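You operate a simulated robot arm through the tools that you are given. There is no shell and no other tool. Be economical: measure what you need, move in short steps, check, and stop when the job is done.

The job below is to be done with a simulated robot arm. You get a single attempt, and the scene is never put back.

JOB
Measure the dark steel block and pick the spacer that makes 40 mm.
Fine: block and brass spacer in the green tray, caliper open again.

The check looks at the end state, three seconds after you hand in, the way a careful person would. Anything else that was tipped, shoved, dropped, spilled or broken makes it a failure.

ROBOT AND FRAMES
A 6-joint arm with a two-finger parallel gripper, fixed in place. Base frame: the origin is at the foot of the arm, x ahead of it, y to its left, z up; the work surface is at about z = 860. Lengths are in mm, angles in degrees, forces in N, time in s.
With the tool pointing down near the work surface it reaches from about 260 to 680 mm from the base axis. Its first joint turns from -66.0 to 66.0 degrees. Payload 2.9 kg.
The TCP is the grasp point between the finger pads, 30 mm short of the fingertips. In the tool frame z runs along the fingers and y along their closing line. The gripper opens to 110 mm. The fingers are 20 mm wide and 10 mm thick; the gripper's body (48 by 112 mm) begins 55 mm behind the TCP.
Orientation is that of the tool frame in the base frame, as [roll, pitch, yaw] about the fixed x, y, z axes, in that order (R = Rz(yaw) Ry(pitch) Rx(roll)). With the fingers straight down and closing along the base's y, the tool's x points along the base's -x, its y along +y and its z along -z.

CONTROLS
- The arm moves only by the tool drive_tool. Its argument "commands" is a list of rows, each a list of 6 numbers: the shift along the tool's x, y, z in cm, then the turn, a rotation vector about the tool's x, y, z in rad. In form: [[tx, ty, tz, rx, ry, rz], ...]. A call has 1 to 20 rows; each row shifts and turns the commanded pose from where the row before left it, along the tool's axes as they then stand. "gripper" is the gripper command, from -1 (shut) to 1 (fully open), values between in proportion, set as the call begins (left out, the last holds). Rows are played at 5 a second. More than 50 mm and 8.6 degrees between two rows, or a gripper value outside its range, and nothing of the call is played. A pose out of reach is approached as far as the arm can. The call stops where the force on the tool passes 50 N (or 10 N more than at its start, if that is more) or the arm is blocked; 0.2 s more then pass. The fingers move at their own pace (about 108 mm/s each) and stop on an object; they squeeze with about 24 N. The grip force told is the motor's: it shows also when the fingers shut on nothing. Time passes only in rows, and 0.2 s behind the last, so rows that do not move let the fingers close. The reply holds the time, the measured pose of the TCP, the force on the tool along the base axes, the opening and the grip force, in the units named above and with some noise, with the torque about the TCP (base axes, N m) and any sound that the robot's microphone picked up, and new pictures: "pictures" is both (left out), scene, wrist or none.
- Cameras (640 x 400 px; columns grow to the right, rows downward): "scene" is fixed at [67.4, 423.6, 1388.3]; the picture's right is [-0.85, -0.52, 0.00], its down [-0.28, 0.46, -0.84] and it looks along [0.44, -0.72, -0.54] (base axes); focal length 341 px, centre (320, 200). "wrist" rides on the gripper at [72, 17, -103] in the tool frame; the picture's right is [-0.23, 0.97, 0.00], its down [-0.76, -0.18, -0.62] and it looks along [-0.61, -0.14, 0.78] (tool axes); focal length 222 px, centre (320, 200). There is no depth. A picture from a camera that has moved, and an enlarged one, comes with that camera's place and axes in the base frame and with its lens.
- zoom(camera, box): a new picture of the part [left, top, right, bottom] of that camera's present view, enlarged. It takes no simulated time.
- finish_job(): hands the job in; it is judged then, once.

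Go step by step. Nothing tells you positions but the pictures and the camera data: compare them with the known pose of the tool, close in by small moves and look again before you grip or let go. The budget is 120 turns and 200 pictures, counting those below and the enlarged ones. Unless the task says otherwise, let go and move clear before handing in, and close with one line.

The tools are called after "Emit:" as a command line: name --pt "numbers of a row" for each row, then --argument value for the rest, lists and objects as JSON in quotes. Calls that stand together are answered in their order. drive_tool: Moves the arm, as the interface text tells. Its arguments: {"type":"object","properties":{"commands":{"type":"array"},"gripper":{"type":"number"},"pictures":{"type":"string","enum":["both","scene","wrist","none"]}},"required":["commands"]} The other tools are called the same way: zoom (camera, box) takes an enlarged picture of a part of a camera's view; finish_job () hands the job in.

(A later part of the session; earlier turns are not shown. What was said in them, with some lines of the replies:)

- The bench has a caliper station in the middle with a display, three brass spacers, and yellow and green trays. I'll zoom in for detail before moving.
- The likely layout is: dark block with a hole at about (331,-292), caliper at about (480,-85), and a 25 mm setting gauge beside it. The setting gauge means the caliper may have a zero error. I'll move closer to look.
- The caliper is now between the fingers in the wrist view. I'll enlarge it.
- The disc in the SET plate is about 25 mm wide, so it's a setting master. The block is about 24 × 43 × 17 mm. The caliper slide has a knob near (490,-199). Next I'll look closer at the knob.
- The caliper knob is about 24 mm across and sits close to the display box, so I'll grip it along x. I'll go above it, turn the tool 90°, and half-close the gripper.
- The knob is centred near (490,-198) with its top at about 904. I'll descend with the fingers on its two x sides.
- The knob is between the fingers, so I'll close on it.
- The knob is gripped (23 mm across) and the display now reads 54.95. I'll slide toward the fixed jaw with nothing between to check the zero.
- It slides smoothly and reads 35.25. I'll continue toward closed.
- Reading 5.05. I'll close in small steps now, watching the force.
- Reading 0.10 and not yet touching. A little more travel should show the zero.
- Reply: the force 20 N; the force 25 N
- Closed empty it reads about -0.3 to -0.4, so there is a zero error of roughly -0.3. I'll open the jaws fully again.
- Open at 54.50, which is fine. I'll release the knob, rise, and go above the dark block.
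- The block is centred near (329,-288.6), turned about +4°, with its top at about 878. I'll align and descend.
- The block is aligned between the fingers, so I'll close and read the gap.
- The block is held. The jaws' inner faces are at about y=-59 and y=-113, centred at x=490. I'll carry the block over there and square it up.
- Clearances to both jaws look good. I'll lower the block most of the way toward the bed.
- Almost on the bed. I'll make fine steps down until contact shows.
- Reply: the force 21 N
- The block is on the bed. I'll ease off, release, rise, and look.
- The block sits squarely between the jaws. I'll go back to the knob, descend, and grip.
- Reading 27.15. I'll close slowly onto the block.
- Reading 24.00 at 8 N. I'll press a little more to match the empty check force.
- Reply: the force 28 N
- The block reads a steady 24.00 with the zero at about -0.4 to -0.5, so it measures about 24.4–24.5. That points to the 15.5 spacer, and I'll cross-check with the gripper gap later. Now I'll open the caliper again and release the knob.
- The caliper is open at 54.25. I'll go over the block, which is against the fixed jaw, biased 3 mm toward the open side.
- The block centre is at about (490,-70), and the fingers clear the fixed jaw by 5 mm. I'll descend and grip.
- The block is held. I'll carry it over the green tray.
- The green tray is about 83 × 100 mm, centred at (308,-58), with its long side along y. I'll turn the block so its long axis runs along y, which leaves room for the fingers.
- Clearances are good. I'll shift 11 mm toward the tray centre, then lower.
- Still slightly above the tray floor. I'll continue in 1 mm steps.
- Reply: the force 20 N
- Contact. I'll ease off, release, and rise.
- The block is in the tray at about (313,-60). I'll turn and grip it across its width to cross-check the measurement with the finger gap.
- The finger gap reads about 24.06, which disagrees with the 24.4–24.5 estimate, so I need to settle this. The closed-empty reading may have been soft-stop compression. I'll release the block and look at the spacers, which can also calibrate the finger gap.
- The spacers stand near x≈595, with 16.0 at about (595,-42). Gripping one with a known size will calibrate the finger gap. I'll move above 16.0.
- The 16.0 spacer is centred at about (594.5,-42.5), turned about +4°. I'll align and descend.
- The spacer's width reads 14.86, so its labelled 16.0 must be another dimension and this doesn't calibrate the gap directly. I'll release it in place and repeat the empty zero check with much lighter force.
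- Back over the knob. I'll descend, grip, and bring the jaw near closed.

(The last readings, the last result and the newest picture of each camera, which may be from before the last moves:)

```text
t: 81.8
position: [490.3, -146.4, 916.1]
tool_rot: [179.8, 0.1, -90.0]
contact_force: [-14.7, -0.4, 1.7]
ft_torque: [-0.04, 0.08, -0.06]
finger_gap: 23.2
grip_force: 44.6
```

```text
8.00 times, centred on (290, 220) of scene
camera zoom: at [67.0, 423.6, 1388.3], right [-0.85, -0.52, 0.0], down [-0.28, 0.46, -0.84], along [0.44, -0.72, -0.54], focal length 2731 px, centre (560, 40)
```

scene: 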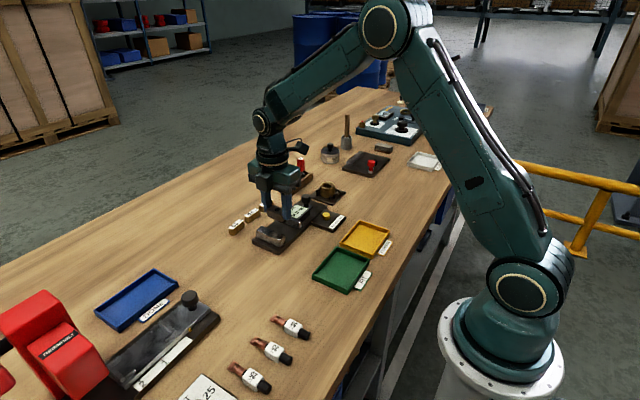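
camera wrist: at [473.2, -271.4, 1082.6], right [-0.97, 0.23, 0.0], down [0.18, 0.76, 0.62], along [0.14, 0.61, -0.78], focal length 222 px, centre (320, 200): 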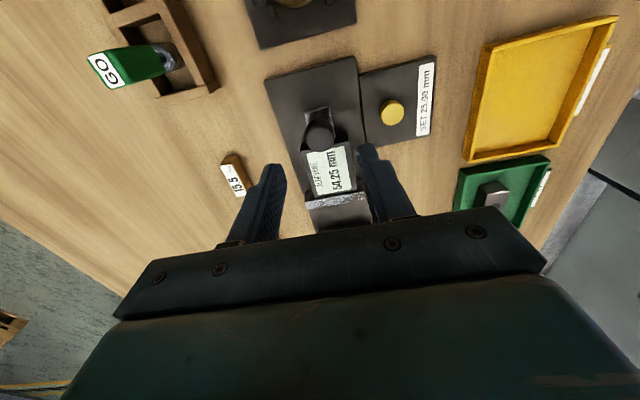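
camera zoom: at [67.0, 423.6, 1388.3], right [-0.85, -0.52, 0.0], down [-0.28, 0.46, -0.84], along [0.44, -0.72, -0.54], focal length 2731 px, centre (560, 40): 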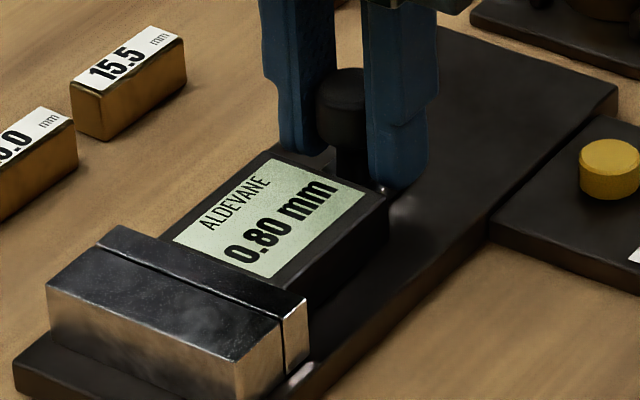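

Reading 0.80 with a small visible gap. I'll relieve the side force, then make tiny steps with readings.

Emit:
drive_tool --pt "-0.04 0.06 0 0 0 0" --pt "0 0 0 0 0 0" --pt "0 0 0 0 0 0" --pictures "none"

Emit:
zoom --camera "scene" --box '[255, 195, 325, 245]'

Emit:
drive_tool --pt "-0.03 0 0 0 0 0" --pt "0 0 0 0 0 0" --pt "0 0 0 0 0 0" --pictures "none"

Emit:
zoom --camera "scene" --box '[255, 195, 325, 245]'

Emit:
drive_tool --pt "-0.03 0 0 0 0 0" --pt "0 0 0 0 0 0" --pt "0 0 0 0 0 0" --pictures "none"

Emit:
zoom --camera "scene" --box '[255, 195, 325, 245]'

Emit:
drive_tool --pt "-0.03 0 0 0 0 0" --pt "0 0 0 0 0 0" --pt "0 0 0 0 0 0" --pictures "none"

Emit:
zoom --camera "scene" --box '[255, 195, 325, 245]'

```text
t: 82.6
position: [490.4, -145.8, 914.1]
tool_rot: [-180.0, 0.1, -89.9]
contact_force: [-10.6, 0.0, -0.3]
ft_torque: [0.25, 0.03, -0.05]
finger_gap: 23.1
grip_force: 45.2
```

```text
8.00 times, centred on (290, 220) of scene
camera zoom: at [67.2, 423.6, 1388.3], right [-0.85, -0.52, 0.0], down [-0.28, 0.46, -0.84], along [0.44, -0.72, -0.54], focal length 2731 px, centre (560, 40)
```

zoom: 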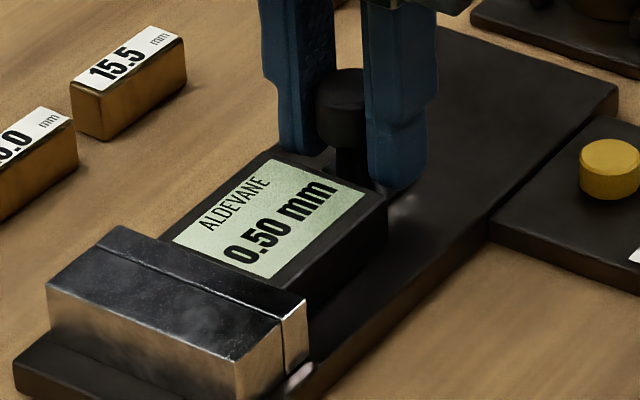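

```text
t: 83.4
position: [489.8, -144.5, 914.7]
tool_rot: [180.0, 0.0, -90.1]
contact_force: [-7.8, 1.2, -6.2]
ft_torque: [-0.04, -0.04, 0.0]
finger_gap: 23.1
grip_force: 45.3
```

```text
8.00 times, centred on (290, 220) of scene
camera zoom: at [67.3, 423.5, 1388.3], right [-0.85, -0.52, 0.0], down [-0.28, 0.46, -0.84], along [0.44, -0.72, -0.54], focal length 2731 px, centre (560, 40)
```

zoom: 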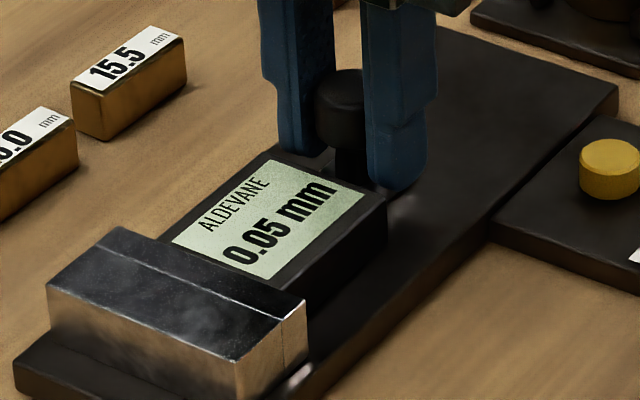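

```text
t: 84.2
position: [489.6, -145.0, 913.4]
tool_rot: [-180.0, 0.0, -90.0]
contact_force: [-4.5, -1.5, -7.8]
ft_torque: [0.12, -0.05, 0.04]
finger_gap: 22.9
grip_force: 44.9
```

```text
8.00 times, centred on (290, 220) of scene
camera zoom: at [67.4, 423.5, 1388.3], right [-0.85, -0.52, 0.0], down [-0.28, 0.46, -0.84], along [0.44, -0.72, -0.54], focal length 2731 px, centre (560, 40)
```

zoom: 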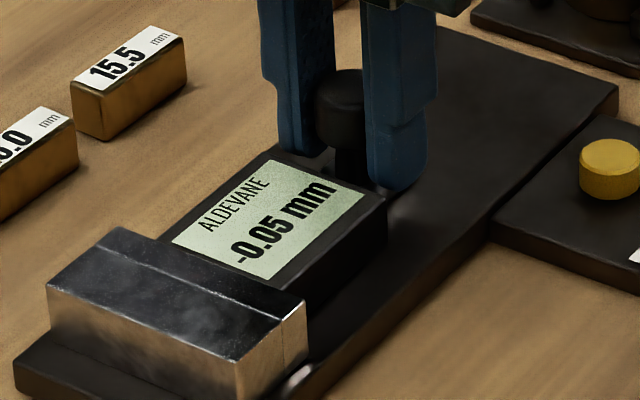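

```text
t: 85.0
position: [490.9, -145.1, 913.8]
tool_rot: [179.9, 0.1, -90.1]
contact_force: [-5.5, -3.4, -6.9]
ft_torque: [0.26, 0.04, 0.12]
finger_gap: 23.2
grip_force: 45.0
```

```text
8.00 times, centred on (290, 220) of scene
camera zoom: at [67.4, 423.4, 1388.4], right [-0.85, -0.52, 0.0], down [-0.28, 0.46, -0.84], along [0.44, -0.72, -0.54], focal length 2731 px, centre (560, 40)
```

zoom: 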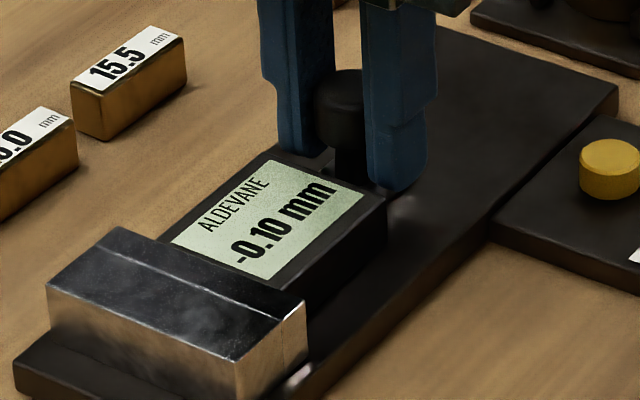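

The stop force starts right at 0.00 and rises softly from there, so the zero is true and the -0.3 and -0.4 readings were soft-stop compression. The block is 24.00, and the finger gap of 24.06 agrees, so the 16.0 spacer is the one. I'll open the caliper and release.

Emit:
drive_tool --pt "0.23 0 0 0 0 0" --pt "0.5 0 0 0 0 0" --pt "0.6 0 0 0 0 0" --pt "0.6 0 0 0 0 0" --pt "0.6 0 0 0 0 0" --pt "0.6 0 0 0 0 0" --pt "0.6 0 0 0 0 0" --pt "0.6 0 0 0 0 0" --pt "0.6 0 0 0 0 0" --pt "0.4 0 0 0 0 0" --pt "0.2 0 0 0 0 0" --pt "0 0 0 0 0 0" --pictures "none"

Emit:
drive_tool --pt "0 0 0 0 0 0" --pt "0 0 0 0 0 0" --pt "0 0 -1.5 0 0 0" --pt "0 0 -2 0 0 0" --pt "0 0 -3 0 0 0" --pt "0 0 0 0 0 0" --gripper -0.1 --pictures "none"

Emit:
drive_tool --pt "-4 -2.6 0 0 0 0" --pt "-4 -2.6 0 0 0 0" --pt "-4 -2.6 0 0 0 0" --pt "-3.7 -2.6 0 0 0 -0.068" --pt "0 0 0 0 0 0" --pt "0 0 0 0 0 0" --gripper -0.36 --pictures "wrist"

Emit:
zoom --camera "wrist" --box '[200, 60, 460, 220]'

Emit:
zoom --camera "scene" --box '[210, 150, 350, 260]'

```text
t: 87.6
position: [489.8, -200.1, 913.2]
tool_rot: [180.0, -0.1, -90.1]
contact_force: [-1.2, 0.5, -8.4]
ft_torque: [0.4, -0.02, 0.1]
finger_gap: 23.1
grip_force: 45.2
```

```text
t: 89.0
position: [490.3, -199.6, 981.3]
tool_rot: [180.0, 0.0, -90.0]
contact_force: [0.0, -0.6, -0.9]
ft_torque: [0.02, 0.0, 0.02]
finger_gap: 49.7
grip_force: 0.0
```

```text
t: 90.4
position: [595.1, -43.5, 978.6]
tool_rot: [179.9, 0.0, -86.1]
contact_force: [-0.2, 0.3, -0.3]
ft_torque: [0.0, 0.01, -0.03]
finger_gap: 35.1
grip_force: 0.1
camera wrist: at [582.9, -116.2, 1082.5], right [-0.99, 0.16, 0.0], down [0.13, 0.77, 0.62], along [0.1, 0.62, -0.78], focal length 222 px, centre (320, 200)
```

wrist: 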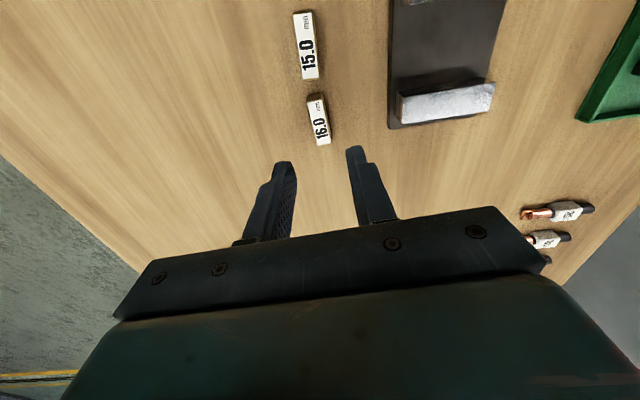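

```text
2.46 times, centred on (330, 140) of wrist
camera zoom: at [582.9, -116.2, 1082.5], right [-0.99, 0.16, 0.0], down [0.13, 0.77, 0.62], along [0.1, 0.62, -0.78], focal length 547 px, centre (295, 348)
```

zoom: 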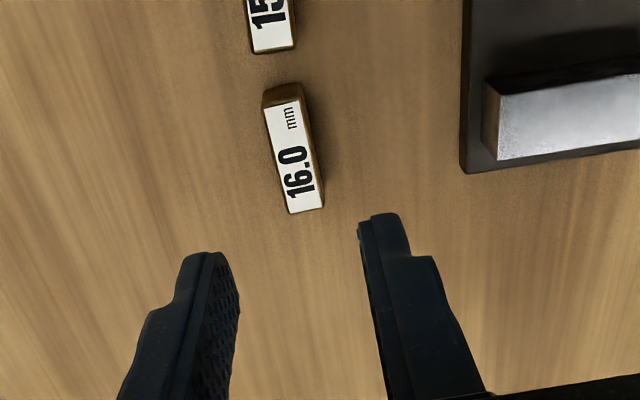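

```text
3.64 times, centred on (280, 205) of scene
camera zoom: at [67.4, 423.6, 1388.3], right [-0.85, -0.52, 0.0], down [-0.28, 0.46, -0.84], along [0.44, -0.72, -0.54], focal length 1242 px, centre (466, 182)
```

zoom: 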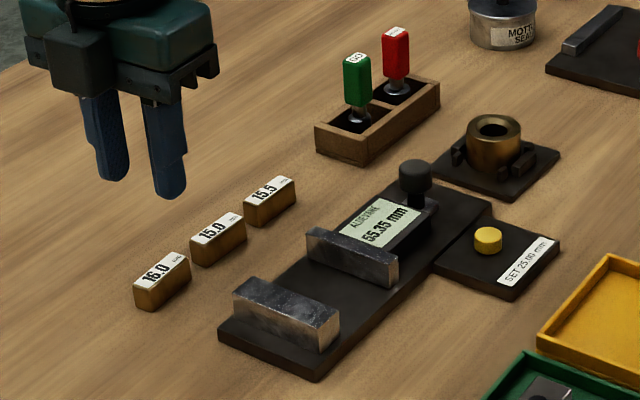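

The caliper is open at 55.35. I'll descend to the 16.0 spacer and grip it.

Emit:
drive_tool --pt "0 0 2 0 0 0" --pt "0 0 2 0 0 0" --pt "0 0 2 0 0 0" --pt "0 0 1.5 0 0 0" --pt "0 0 0.9 0 0 0" --pt "0 0 0 0 0 0" --pictures "none"

Emit:
drive_tool --pt "0 0 0 0 0 0" --pt "0 0 0 0 0 0" --pt "0 0 0 0 0 0" --pt "0 0 -1 0 0 0" --pt "0 0 -2 0 0 0" --pt "0 0 -3 0 0 0" --pt "0 0 -2 0 0 0.068" --pt "0 0 0 0 0 0" --gripper -1 --pictures "wrist"

Emit:
zoom --camera "scene" --box '[210, 150, 350, 260]'

```text
t: 91.8
position: [594.3, -43.9, 895.1]
tool_rot: [179.9, 0.0, -86.0]
contact_force: [-0.4, 0.5, 1.1]
ft_torque: [0.01, -0.01, -0.02]
finger_gap: 35.1
grip_force: 0.1
```

```text
t: 93.6
position: [594.4, -43.2, 977.8]
tool_rot: [180.0, 0.0, -89.9]
contact_force: [0.3, 0.4, -1.3]
ft_torque: [0.01, -0.06, -0.01]
finger_gap: 14.9
grip_force: 24.0
camera wrist: at [577.2, -115.8, 1079.5], right [-0.97, 0.23, 0.0], down [0.18, 0.76, 0.62], along [0.14, 0.61, -0.78], focal length 222 px, centre (320, 200)
```

wrist: 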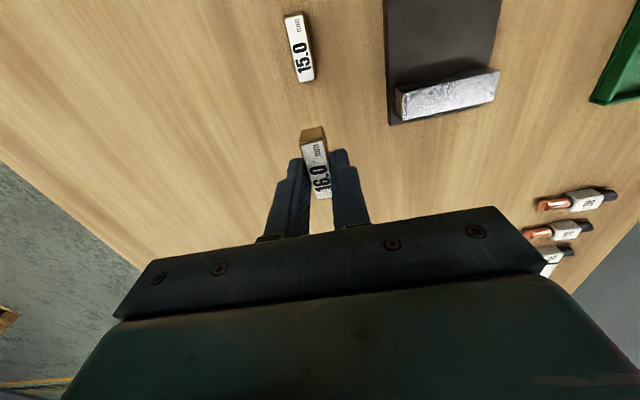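

```text
3.64 times, centred on (280, 205) of scene
camera zoom: at [67.4, 423.6, 1388.3], right [-0.85, -0.52, 0.0], down [-0.28, 0.46, -0.84], along [0.44, -0.72, -0.54], focal length 1242 px, centre (466, 182)
```

zoom: 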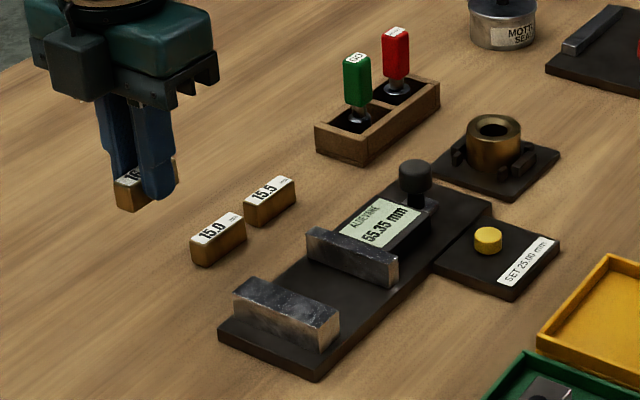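

The 16.0 spacer is held. The tray lacks room for the fingers in this grip, so I'll set it on clear table at y≈0, turn, and re-grip it by its ends.

Emit:
drive_tool --pt "-2.2 0 0 0 0 0" --pt "-2.2 0 0 0 0 0" --pt "0 0 2 0 0 0" --pt "0 0 2 0 0 0" --pt "0 0 2 0 0 0" --pt "0 0 1.5 0 0 0" --pt "0 0 0.7 0 0 0" --pt "0 0 0 0 0 0" --pictures "none"

Emit:
drive_tool --pt "0 0 0.1 0 0 0" --pt "0 0 0 0 0 0" --pictures "none"

```text
t: 95.4
position: [595.1, -0.5, 894.8]
tool_rot: [-179.8, 0.0, -90.0]
contact_force: [-6.8, -0.8, 17.0]
ft_torque: [-0.07, 0.23, 0.02]
finger_gap: 14.7
grip_force: 23.4
```

```text
t: 96.0
position: [594.6, 0.7, 892.7]
tool_rot: [-179.9, 0.0, -90.0]
contact_force: [-4.7, -1.8, 19.6]
ft_torque: [0.02, 0.13, -0.01]
finger_gap: 15.1
grip_force: 24.3
```

Emit:
drive_tool --pt "0 0 -0.15 0 0 0" --pt "0 0 0 0 0 0" --pictures "none"

Emit:
drive_tool --pt "0 0 0 0 0 0" --pt "0 0 0 0 0 0" --pt "0 0 -1 0 0 0" --pt "0 0 -2 0 0 0" --pt "0 0 -2 0 0 0" --pt "0 0 0 0 0 0" --gripper -0.4 --pictures "none"

Emit:
drive_tool --pt "0 0 0 0 0 0.1428" --pt "0 0 0 0 0 0.1428" --pt "0 0 0 0 0 0.1428" --pt "0 0 0 0 0 0.1428" --pt "0 0 0 0 0 0.1428" --pt "0 0 0 0 0 0.1428" --pt "0 0 0 0 0 0.1428" --pt "0 0 0 0 0 0.1428" --pt "0 0 0 0 0 0.1428" --pt "0 0 0 0 0 0.1428" --pt "0 0 0 0 0 0.1428" --pt "0 0 0 0 0 0" --gripper 0.15 --pictures "wrist"

Emit:
zoom --camera "wrist" --box '[200, 60, 460, 220]'

```text
t: 96.6
position: [593.5, -0.2, 892.3]
tool_rot: [-179.9, 0.0, -90.0]
contact_force: [3.5, -1.1, 6.9]
ft_torque: [0.03, -0.11, -0.02]
finger_gap: 15.0
grip_force: 24.4
```

```text
t: 98.0
position: [595.0, 0.6, 944.6]
tool_rot: [179.9, 0.0, -90.0]
contact_force: [0.4, 0.2, -0.1]
ft_torque: [-0.01, 0.0, -0.02]
finger_gap: 33.0
grip_force: 0.1
```

```text
t: 100.6
position: [593.5, 1.9, 943.7]
tool_rot: [180.0, 0.0, 180.0]
contact_force: [-0.3, 0.5, -0.8]
ft_torque: [-0.02, -0.01, 0.03]
finger_gap: 63.6
grip_force: 0.1
camera wrist: at [521.8, 17.8, 1047.3], right [0.23, 0.97, 0.0], down [0.76, -0.18, 0.62], along [0.61, -0.14, -0.78], focal length 222 px, centre (320, 200)
```

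wrist: 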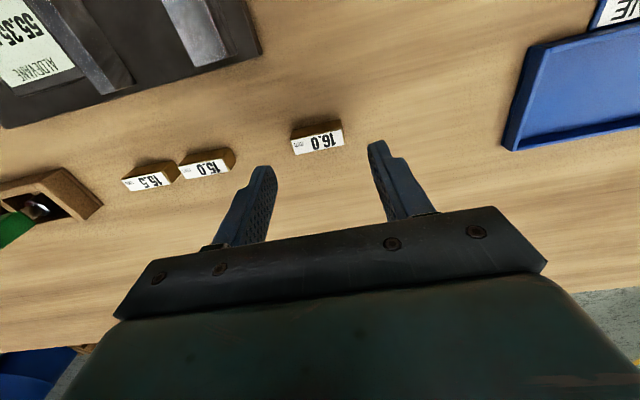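

```text
2.46 times, centred on (330, 140) of wrist
camera zoom: at [521.8, 17.8, 1047.3], right [0.23, 0.97, 0.0], down [0.76, -0.18, 0.62], along [0.61, -0.14, -0.78], focal length 547 px, centre (295, 348)
```

zoom: 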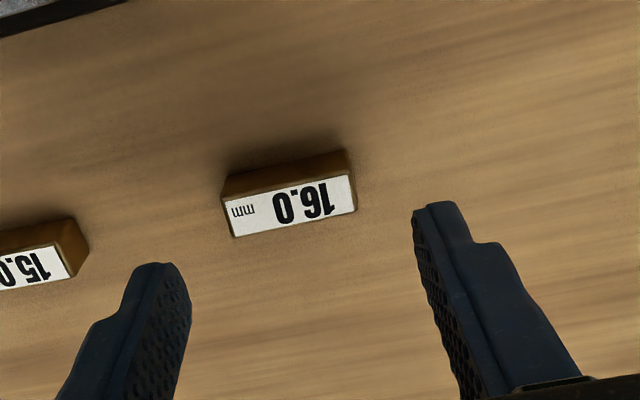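

Centred. I'll descend and grip by the ends.

Emit:
drive_tool --pt "-0.15 -0.1 1.5 0 0 0" --pt "0 0 1.5 0 0 0" --pt "0 0 1 0 0 0" --pt "0 0 0.9 0 0 0" --pt "0 0 0 0 0 0" --pictures "none"

Emit:
drive_tool --pt "0 0 0 0 0 0" --pt "0 0 0 0 0 0" --pt "0 0 0 0 0 0" --pt "0 0 -1 0 0 0" --pt "0 0 -2 0 0 0" --pt "0 0 -3 0 0 0" --pt "0 0 -2.5 0 0 0" --pt "0 0 0 0 0 0" --gripper -1 --pictures "wrist"

```text
t: 101.8
position: [594.5, -0.3, 894.6]
tool_rot: [-179.9, 0.0, -180.0]
contact_force: [-0.2, 0.6, -0.1]
ft_torque: [0.0, 0.02, 0.0]
finger_gap: 63.1
grip_force: 0.0
```

```text
t: 103.6
position: [595.2, -0.4, 979.6]
tool_rot: [180.0, -0.1, -180.0]
contact_force: [-0.6, -0.1, -2.0]
ft_torque: [-0.02, -0.01, 0.05]
finger_gap: 43.2
grip_force: 23.7
camera wrist: at [523.2, 16.7, 1083.4], right [0.23, 0.97, 0.0], down [0.76, -0.18, 0.62], along [0.61, -0.14, -0.78], focal length 222 px, centre (320, 200)
```

wrist: 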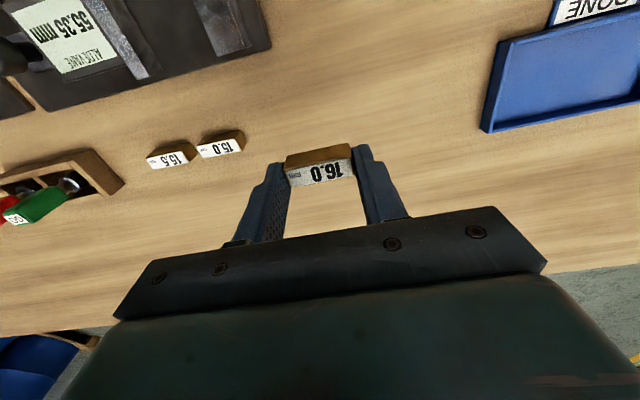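

The spacer is held by its ends. I'll carry it over the tray's near side.

Emit:
drive_tool --pt "3.88 -0.72 0 0 0 0" --pt "3.88 -0.72 0 0 0 0" --pt "3.88 -0.72 0 0 0 0" --pt "3.88 -0.72 0 0 0 0" --pt "3.88 -0.72 0 0 0 0" --pt "3.88 -0.72 0 0 0 0" --pt "3.88 -0.72 0 0 0 0" --pt "3.88 -0.72 0 0 0 0" --pt "0 0 0 0 0 0" --pt "0 0 2 0 0 0" --pt "0 0 1.5 0 0 0" --pt "0 0 0 0 0 0" --pictures "both"

Emit:
zoom --camera "wrist" --box '[200, 60, 460, 220]'

Emit:
zoom --camera "scene" --box '[270, 180, 430, 310]'

```text
t: 106.2
position: [286.2, -59.3, 944.1]
tool_rot: [179.9, 0.0, -180.0]
contact_force: [0.5, -0.1, -0.8]
ft_torque: [0.01, -0.01, 0.03]
finger_gap: 43.4
grip_force: 23.7
camera wrist: at [212.2, -41.7, 1047.7], right [0.23, 0.97, 0.0], down [0.76, -0.18, 0.62], along [0.61, -0.14, -0.78], focal length 222 px, centre (320, 200)
```

scene: 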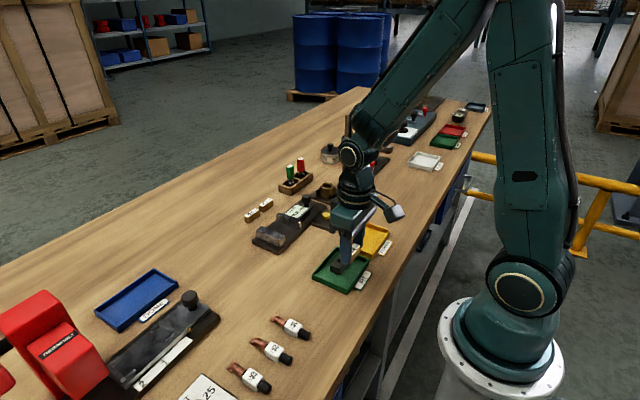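
wrist: 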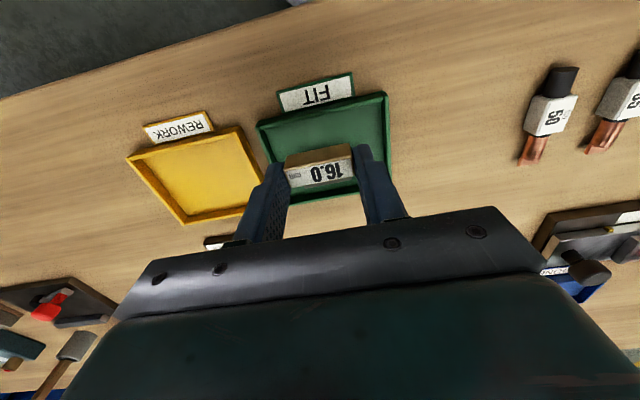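

```text
2.46 times, centred on (330, 140) of wrist
camera zoom: at [212.2, -41.7, 1047.7], right [0.23, 0.97, 0.0], down [0.76, -0.18, 0.62], along [0.61, -0.14, -0.78], focal length 547 px, centre (295, 348)
```

zoom: 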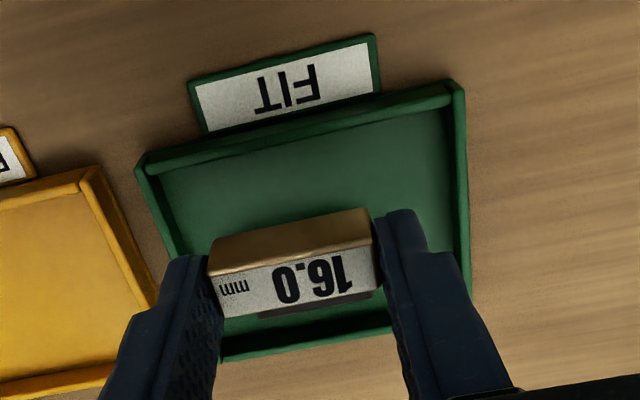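

```text
3.08 times, centred on (350, 245) of scene
camera zoom: at [67.4, 423.6, 1388.3], right [-0.85, -0.52, 0.0], down [-0.28, 0.46, -0.84], along [0.44, -0.72, -0.54], focal length 1050 px, centre (228, 62)
```

zoom: 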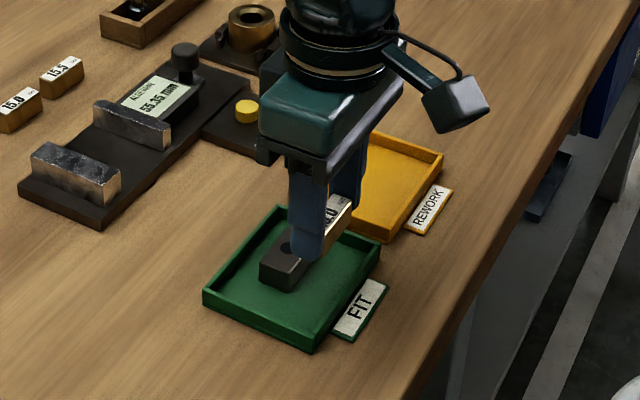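

Clearance is about 5 mm on each side of the fingers. I'll lower it.

Emit:
drive_tool --pt "0 0 1.5 0 0 0" --pt "0 0 1.5 0 0 0" --pt "0 0 1 0 0 0" --pt "0 0 0.4 0 0 0" --pt "0 0 0 0 0 0" --pictures "none"

Emit:
drive_tool --pt "0 0 0.1 0 0 0" --pt "0 0 0.1 0 0 0" --pt "0 0 0 0 0 0" --pictures "none"

Emit:
drive_tool --pt "0 0 0.1 0 0 0" --pt "0 0 0 0 0 0" --pictures "none"

```text
t: 107.4
position: [284.8, -58.3, 900.8]
tool_rot: [179.9, 0.0, -180.0]
contact_force: [0.1, 0.4, -0.4]
ft_torque: [0.0, 0.03, -0.01]
finger_gap: 43.4
grip_force: 24.4
```

```text
t: 108.2
position: [286.3, -58.2, 898.3]
tool_rot: [-180.0, 0.0, -179.9]
contact_force: [0.5, -0.2, -1.2]
ft_torque: [0.03, 0.0, -0.03]
finger_gap: 43.4
grip_force: 24.1
```

```text
t: 108.8
position: [285.5, -57.5, 898.3]
tool_rot: [-179.9, 0.0, -179.9]
contact_force: [-1.5, -0.3, 19.2]
ft_torque: [0.0, 0.12, 0.01]
finger_gap: 43.3
grip_force: 24.0
```

Contact. I'll ease off, release, rise, and look.

Emit:
drive_tool --pt "0 0 -0.1 0 0 0" --pt "0 0 0 0 0 0" --pictures "none"

Emit:
drive_tool --pt "0 0 0 0 0 0" --pt "0 0 0 0 0 0" --pt "0 0 -1 0 0 0" --pt "0 0 -2 0 0 0" --pt "0 0 -3 0 0 0" --pt "-2 0 -3 0 0 0" --pt "-3 -3 -3 0 0 0" --pt "-3 -4 0 0 0 0" --pt "-3 -4 0 0 0 0" --pt "0 0 0 0 0 0" --gripper -0.05 --pictures "both"

Emit:
zoom --camera "scene" --box '[220, 150, 400, 300]'

```text
t: 109.4
position: [284.5, -57.4, 899.0]
tool_rot: [-180.0, -0.1, -180.0]
contact_force: [0.3, 0.4, -1.0]
ft_torque: [-0.03, -0.02, 0.0]
finger_gap: 43.7
grip_force: 23.9
```

```text
refused: row 7 steps farther than a row can; nothing moved
```

```text
2.67 times, centred on (310, 225) of scene
camera zoom: at [67.4, 423.6, 1388.3], right [-0.85, -0.52, 0.0], down [-0.28, 0.46, -0.84], along [0.44, -0.72, -0.54], focal length 910 px, centre (347, 133)
```

zoom: 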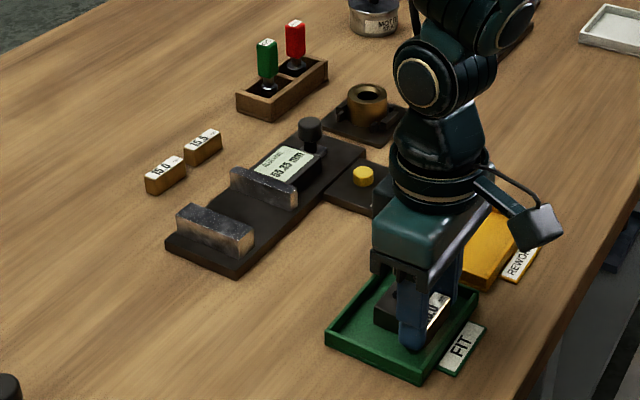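

The retreat row was too long, so I'll repeat it with shorter steps.

Emit:
drive_tool --pt "0 0 0 0 0 0" --pt "0 0 0 0 0 0" --pt "0 0 -1 0 0 0" --pt "0 0 -2 0 0 0" --pt "0 0 -3 0 0 0" --pt "0 0 -3 0 0 0" --pt "0 0 -3 0 0 0" --pt "-3 -3 0 0 0 0" --pt "-3 -3 0 0 0 0" --pt "-3 -3 0 0 0 0" --pt "0 0 0 0 0 0" --gripper -0.05 --pictures "both"

Emit:
zoom --camera "scene" --box '[220, 150, 400, 300]'

```text
t: 111.8
position: [376.0, -148.5, 1018.5]
tool_rot: [180.0, 0.0, 180.0]
contact_force: [0.3, -0.1, 0.2]
ft_torque: [0.01, 0.0, -0.03]
finger_gap: 52.5
grip_force: 0.1
camera wrist: at [303.1, -131.2, 1121.9], right [0.23, 0.97, 0.0], down [0.76, -0.18, 0.62], along [0.61, -0.14, -0.78], focal length 222 px, centre (320, 200)
```

scene: 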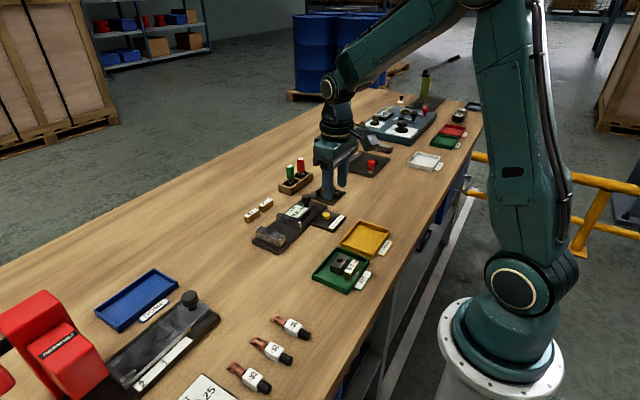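
wrist: 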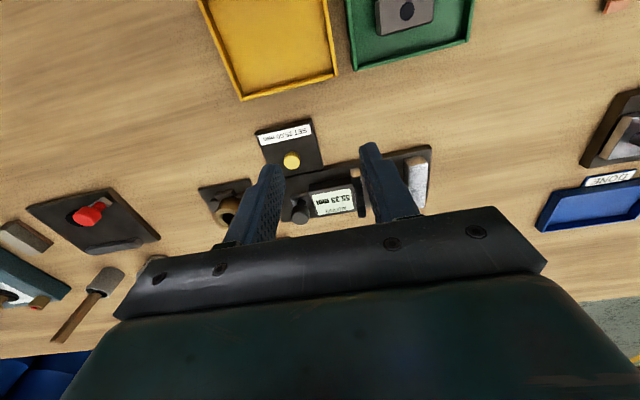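

```text
2.67 times, centred on (310, 225) of scene
camera zoom: at [67.5, 423.5, 1388.3], right [-0.85, -0.52, 0.0], down [-0.28, 0.46, -0.84], along [0.44, -0.72, -0.54], focal length 910 px, centre (347, 133)
```

zoom: 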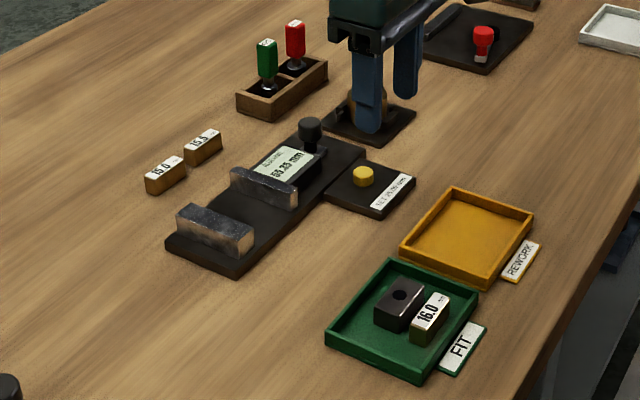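

The block and the 16.0 spacer are both in the green tray. The caliper is open at 55.35, and nothing else in view has moved.

Emit:
finish_job

```text
The job is handed in.
```

The block measured 24.00 mm, so I put it and the 16.0 mm brass spacer (together 40 mm) in the green tray and left the caliper open at 55.35.
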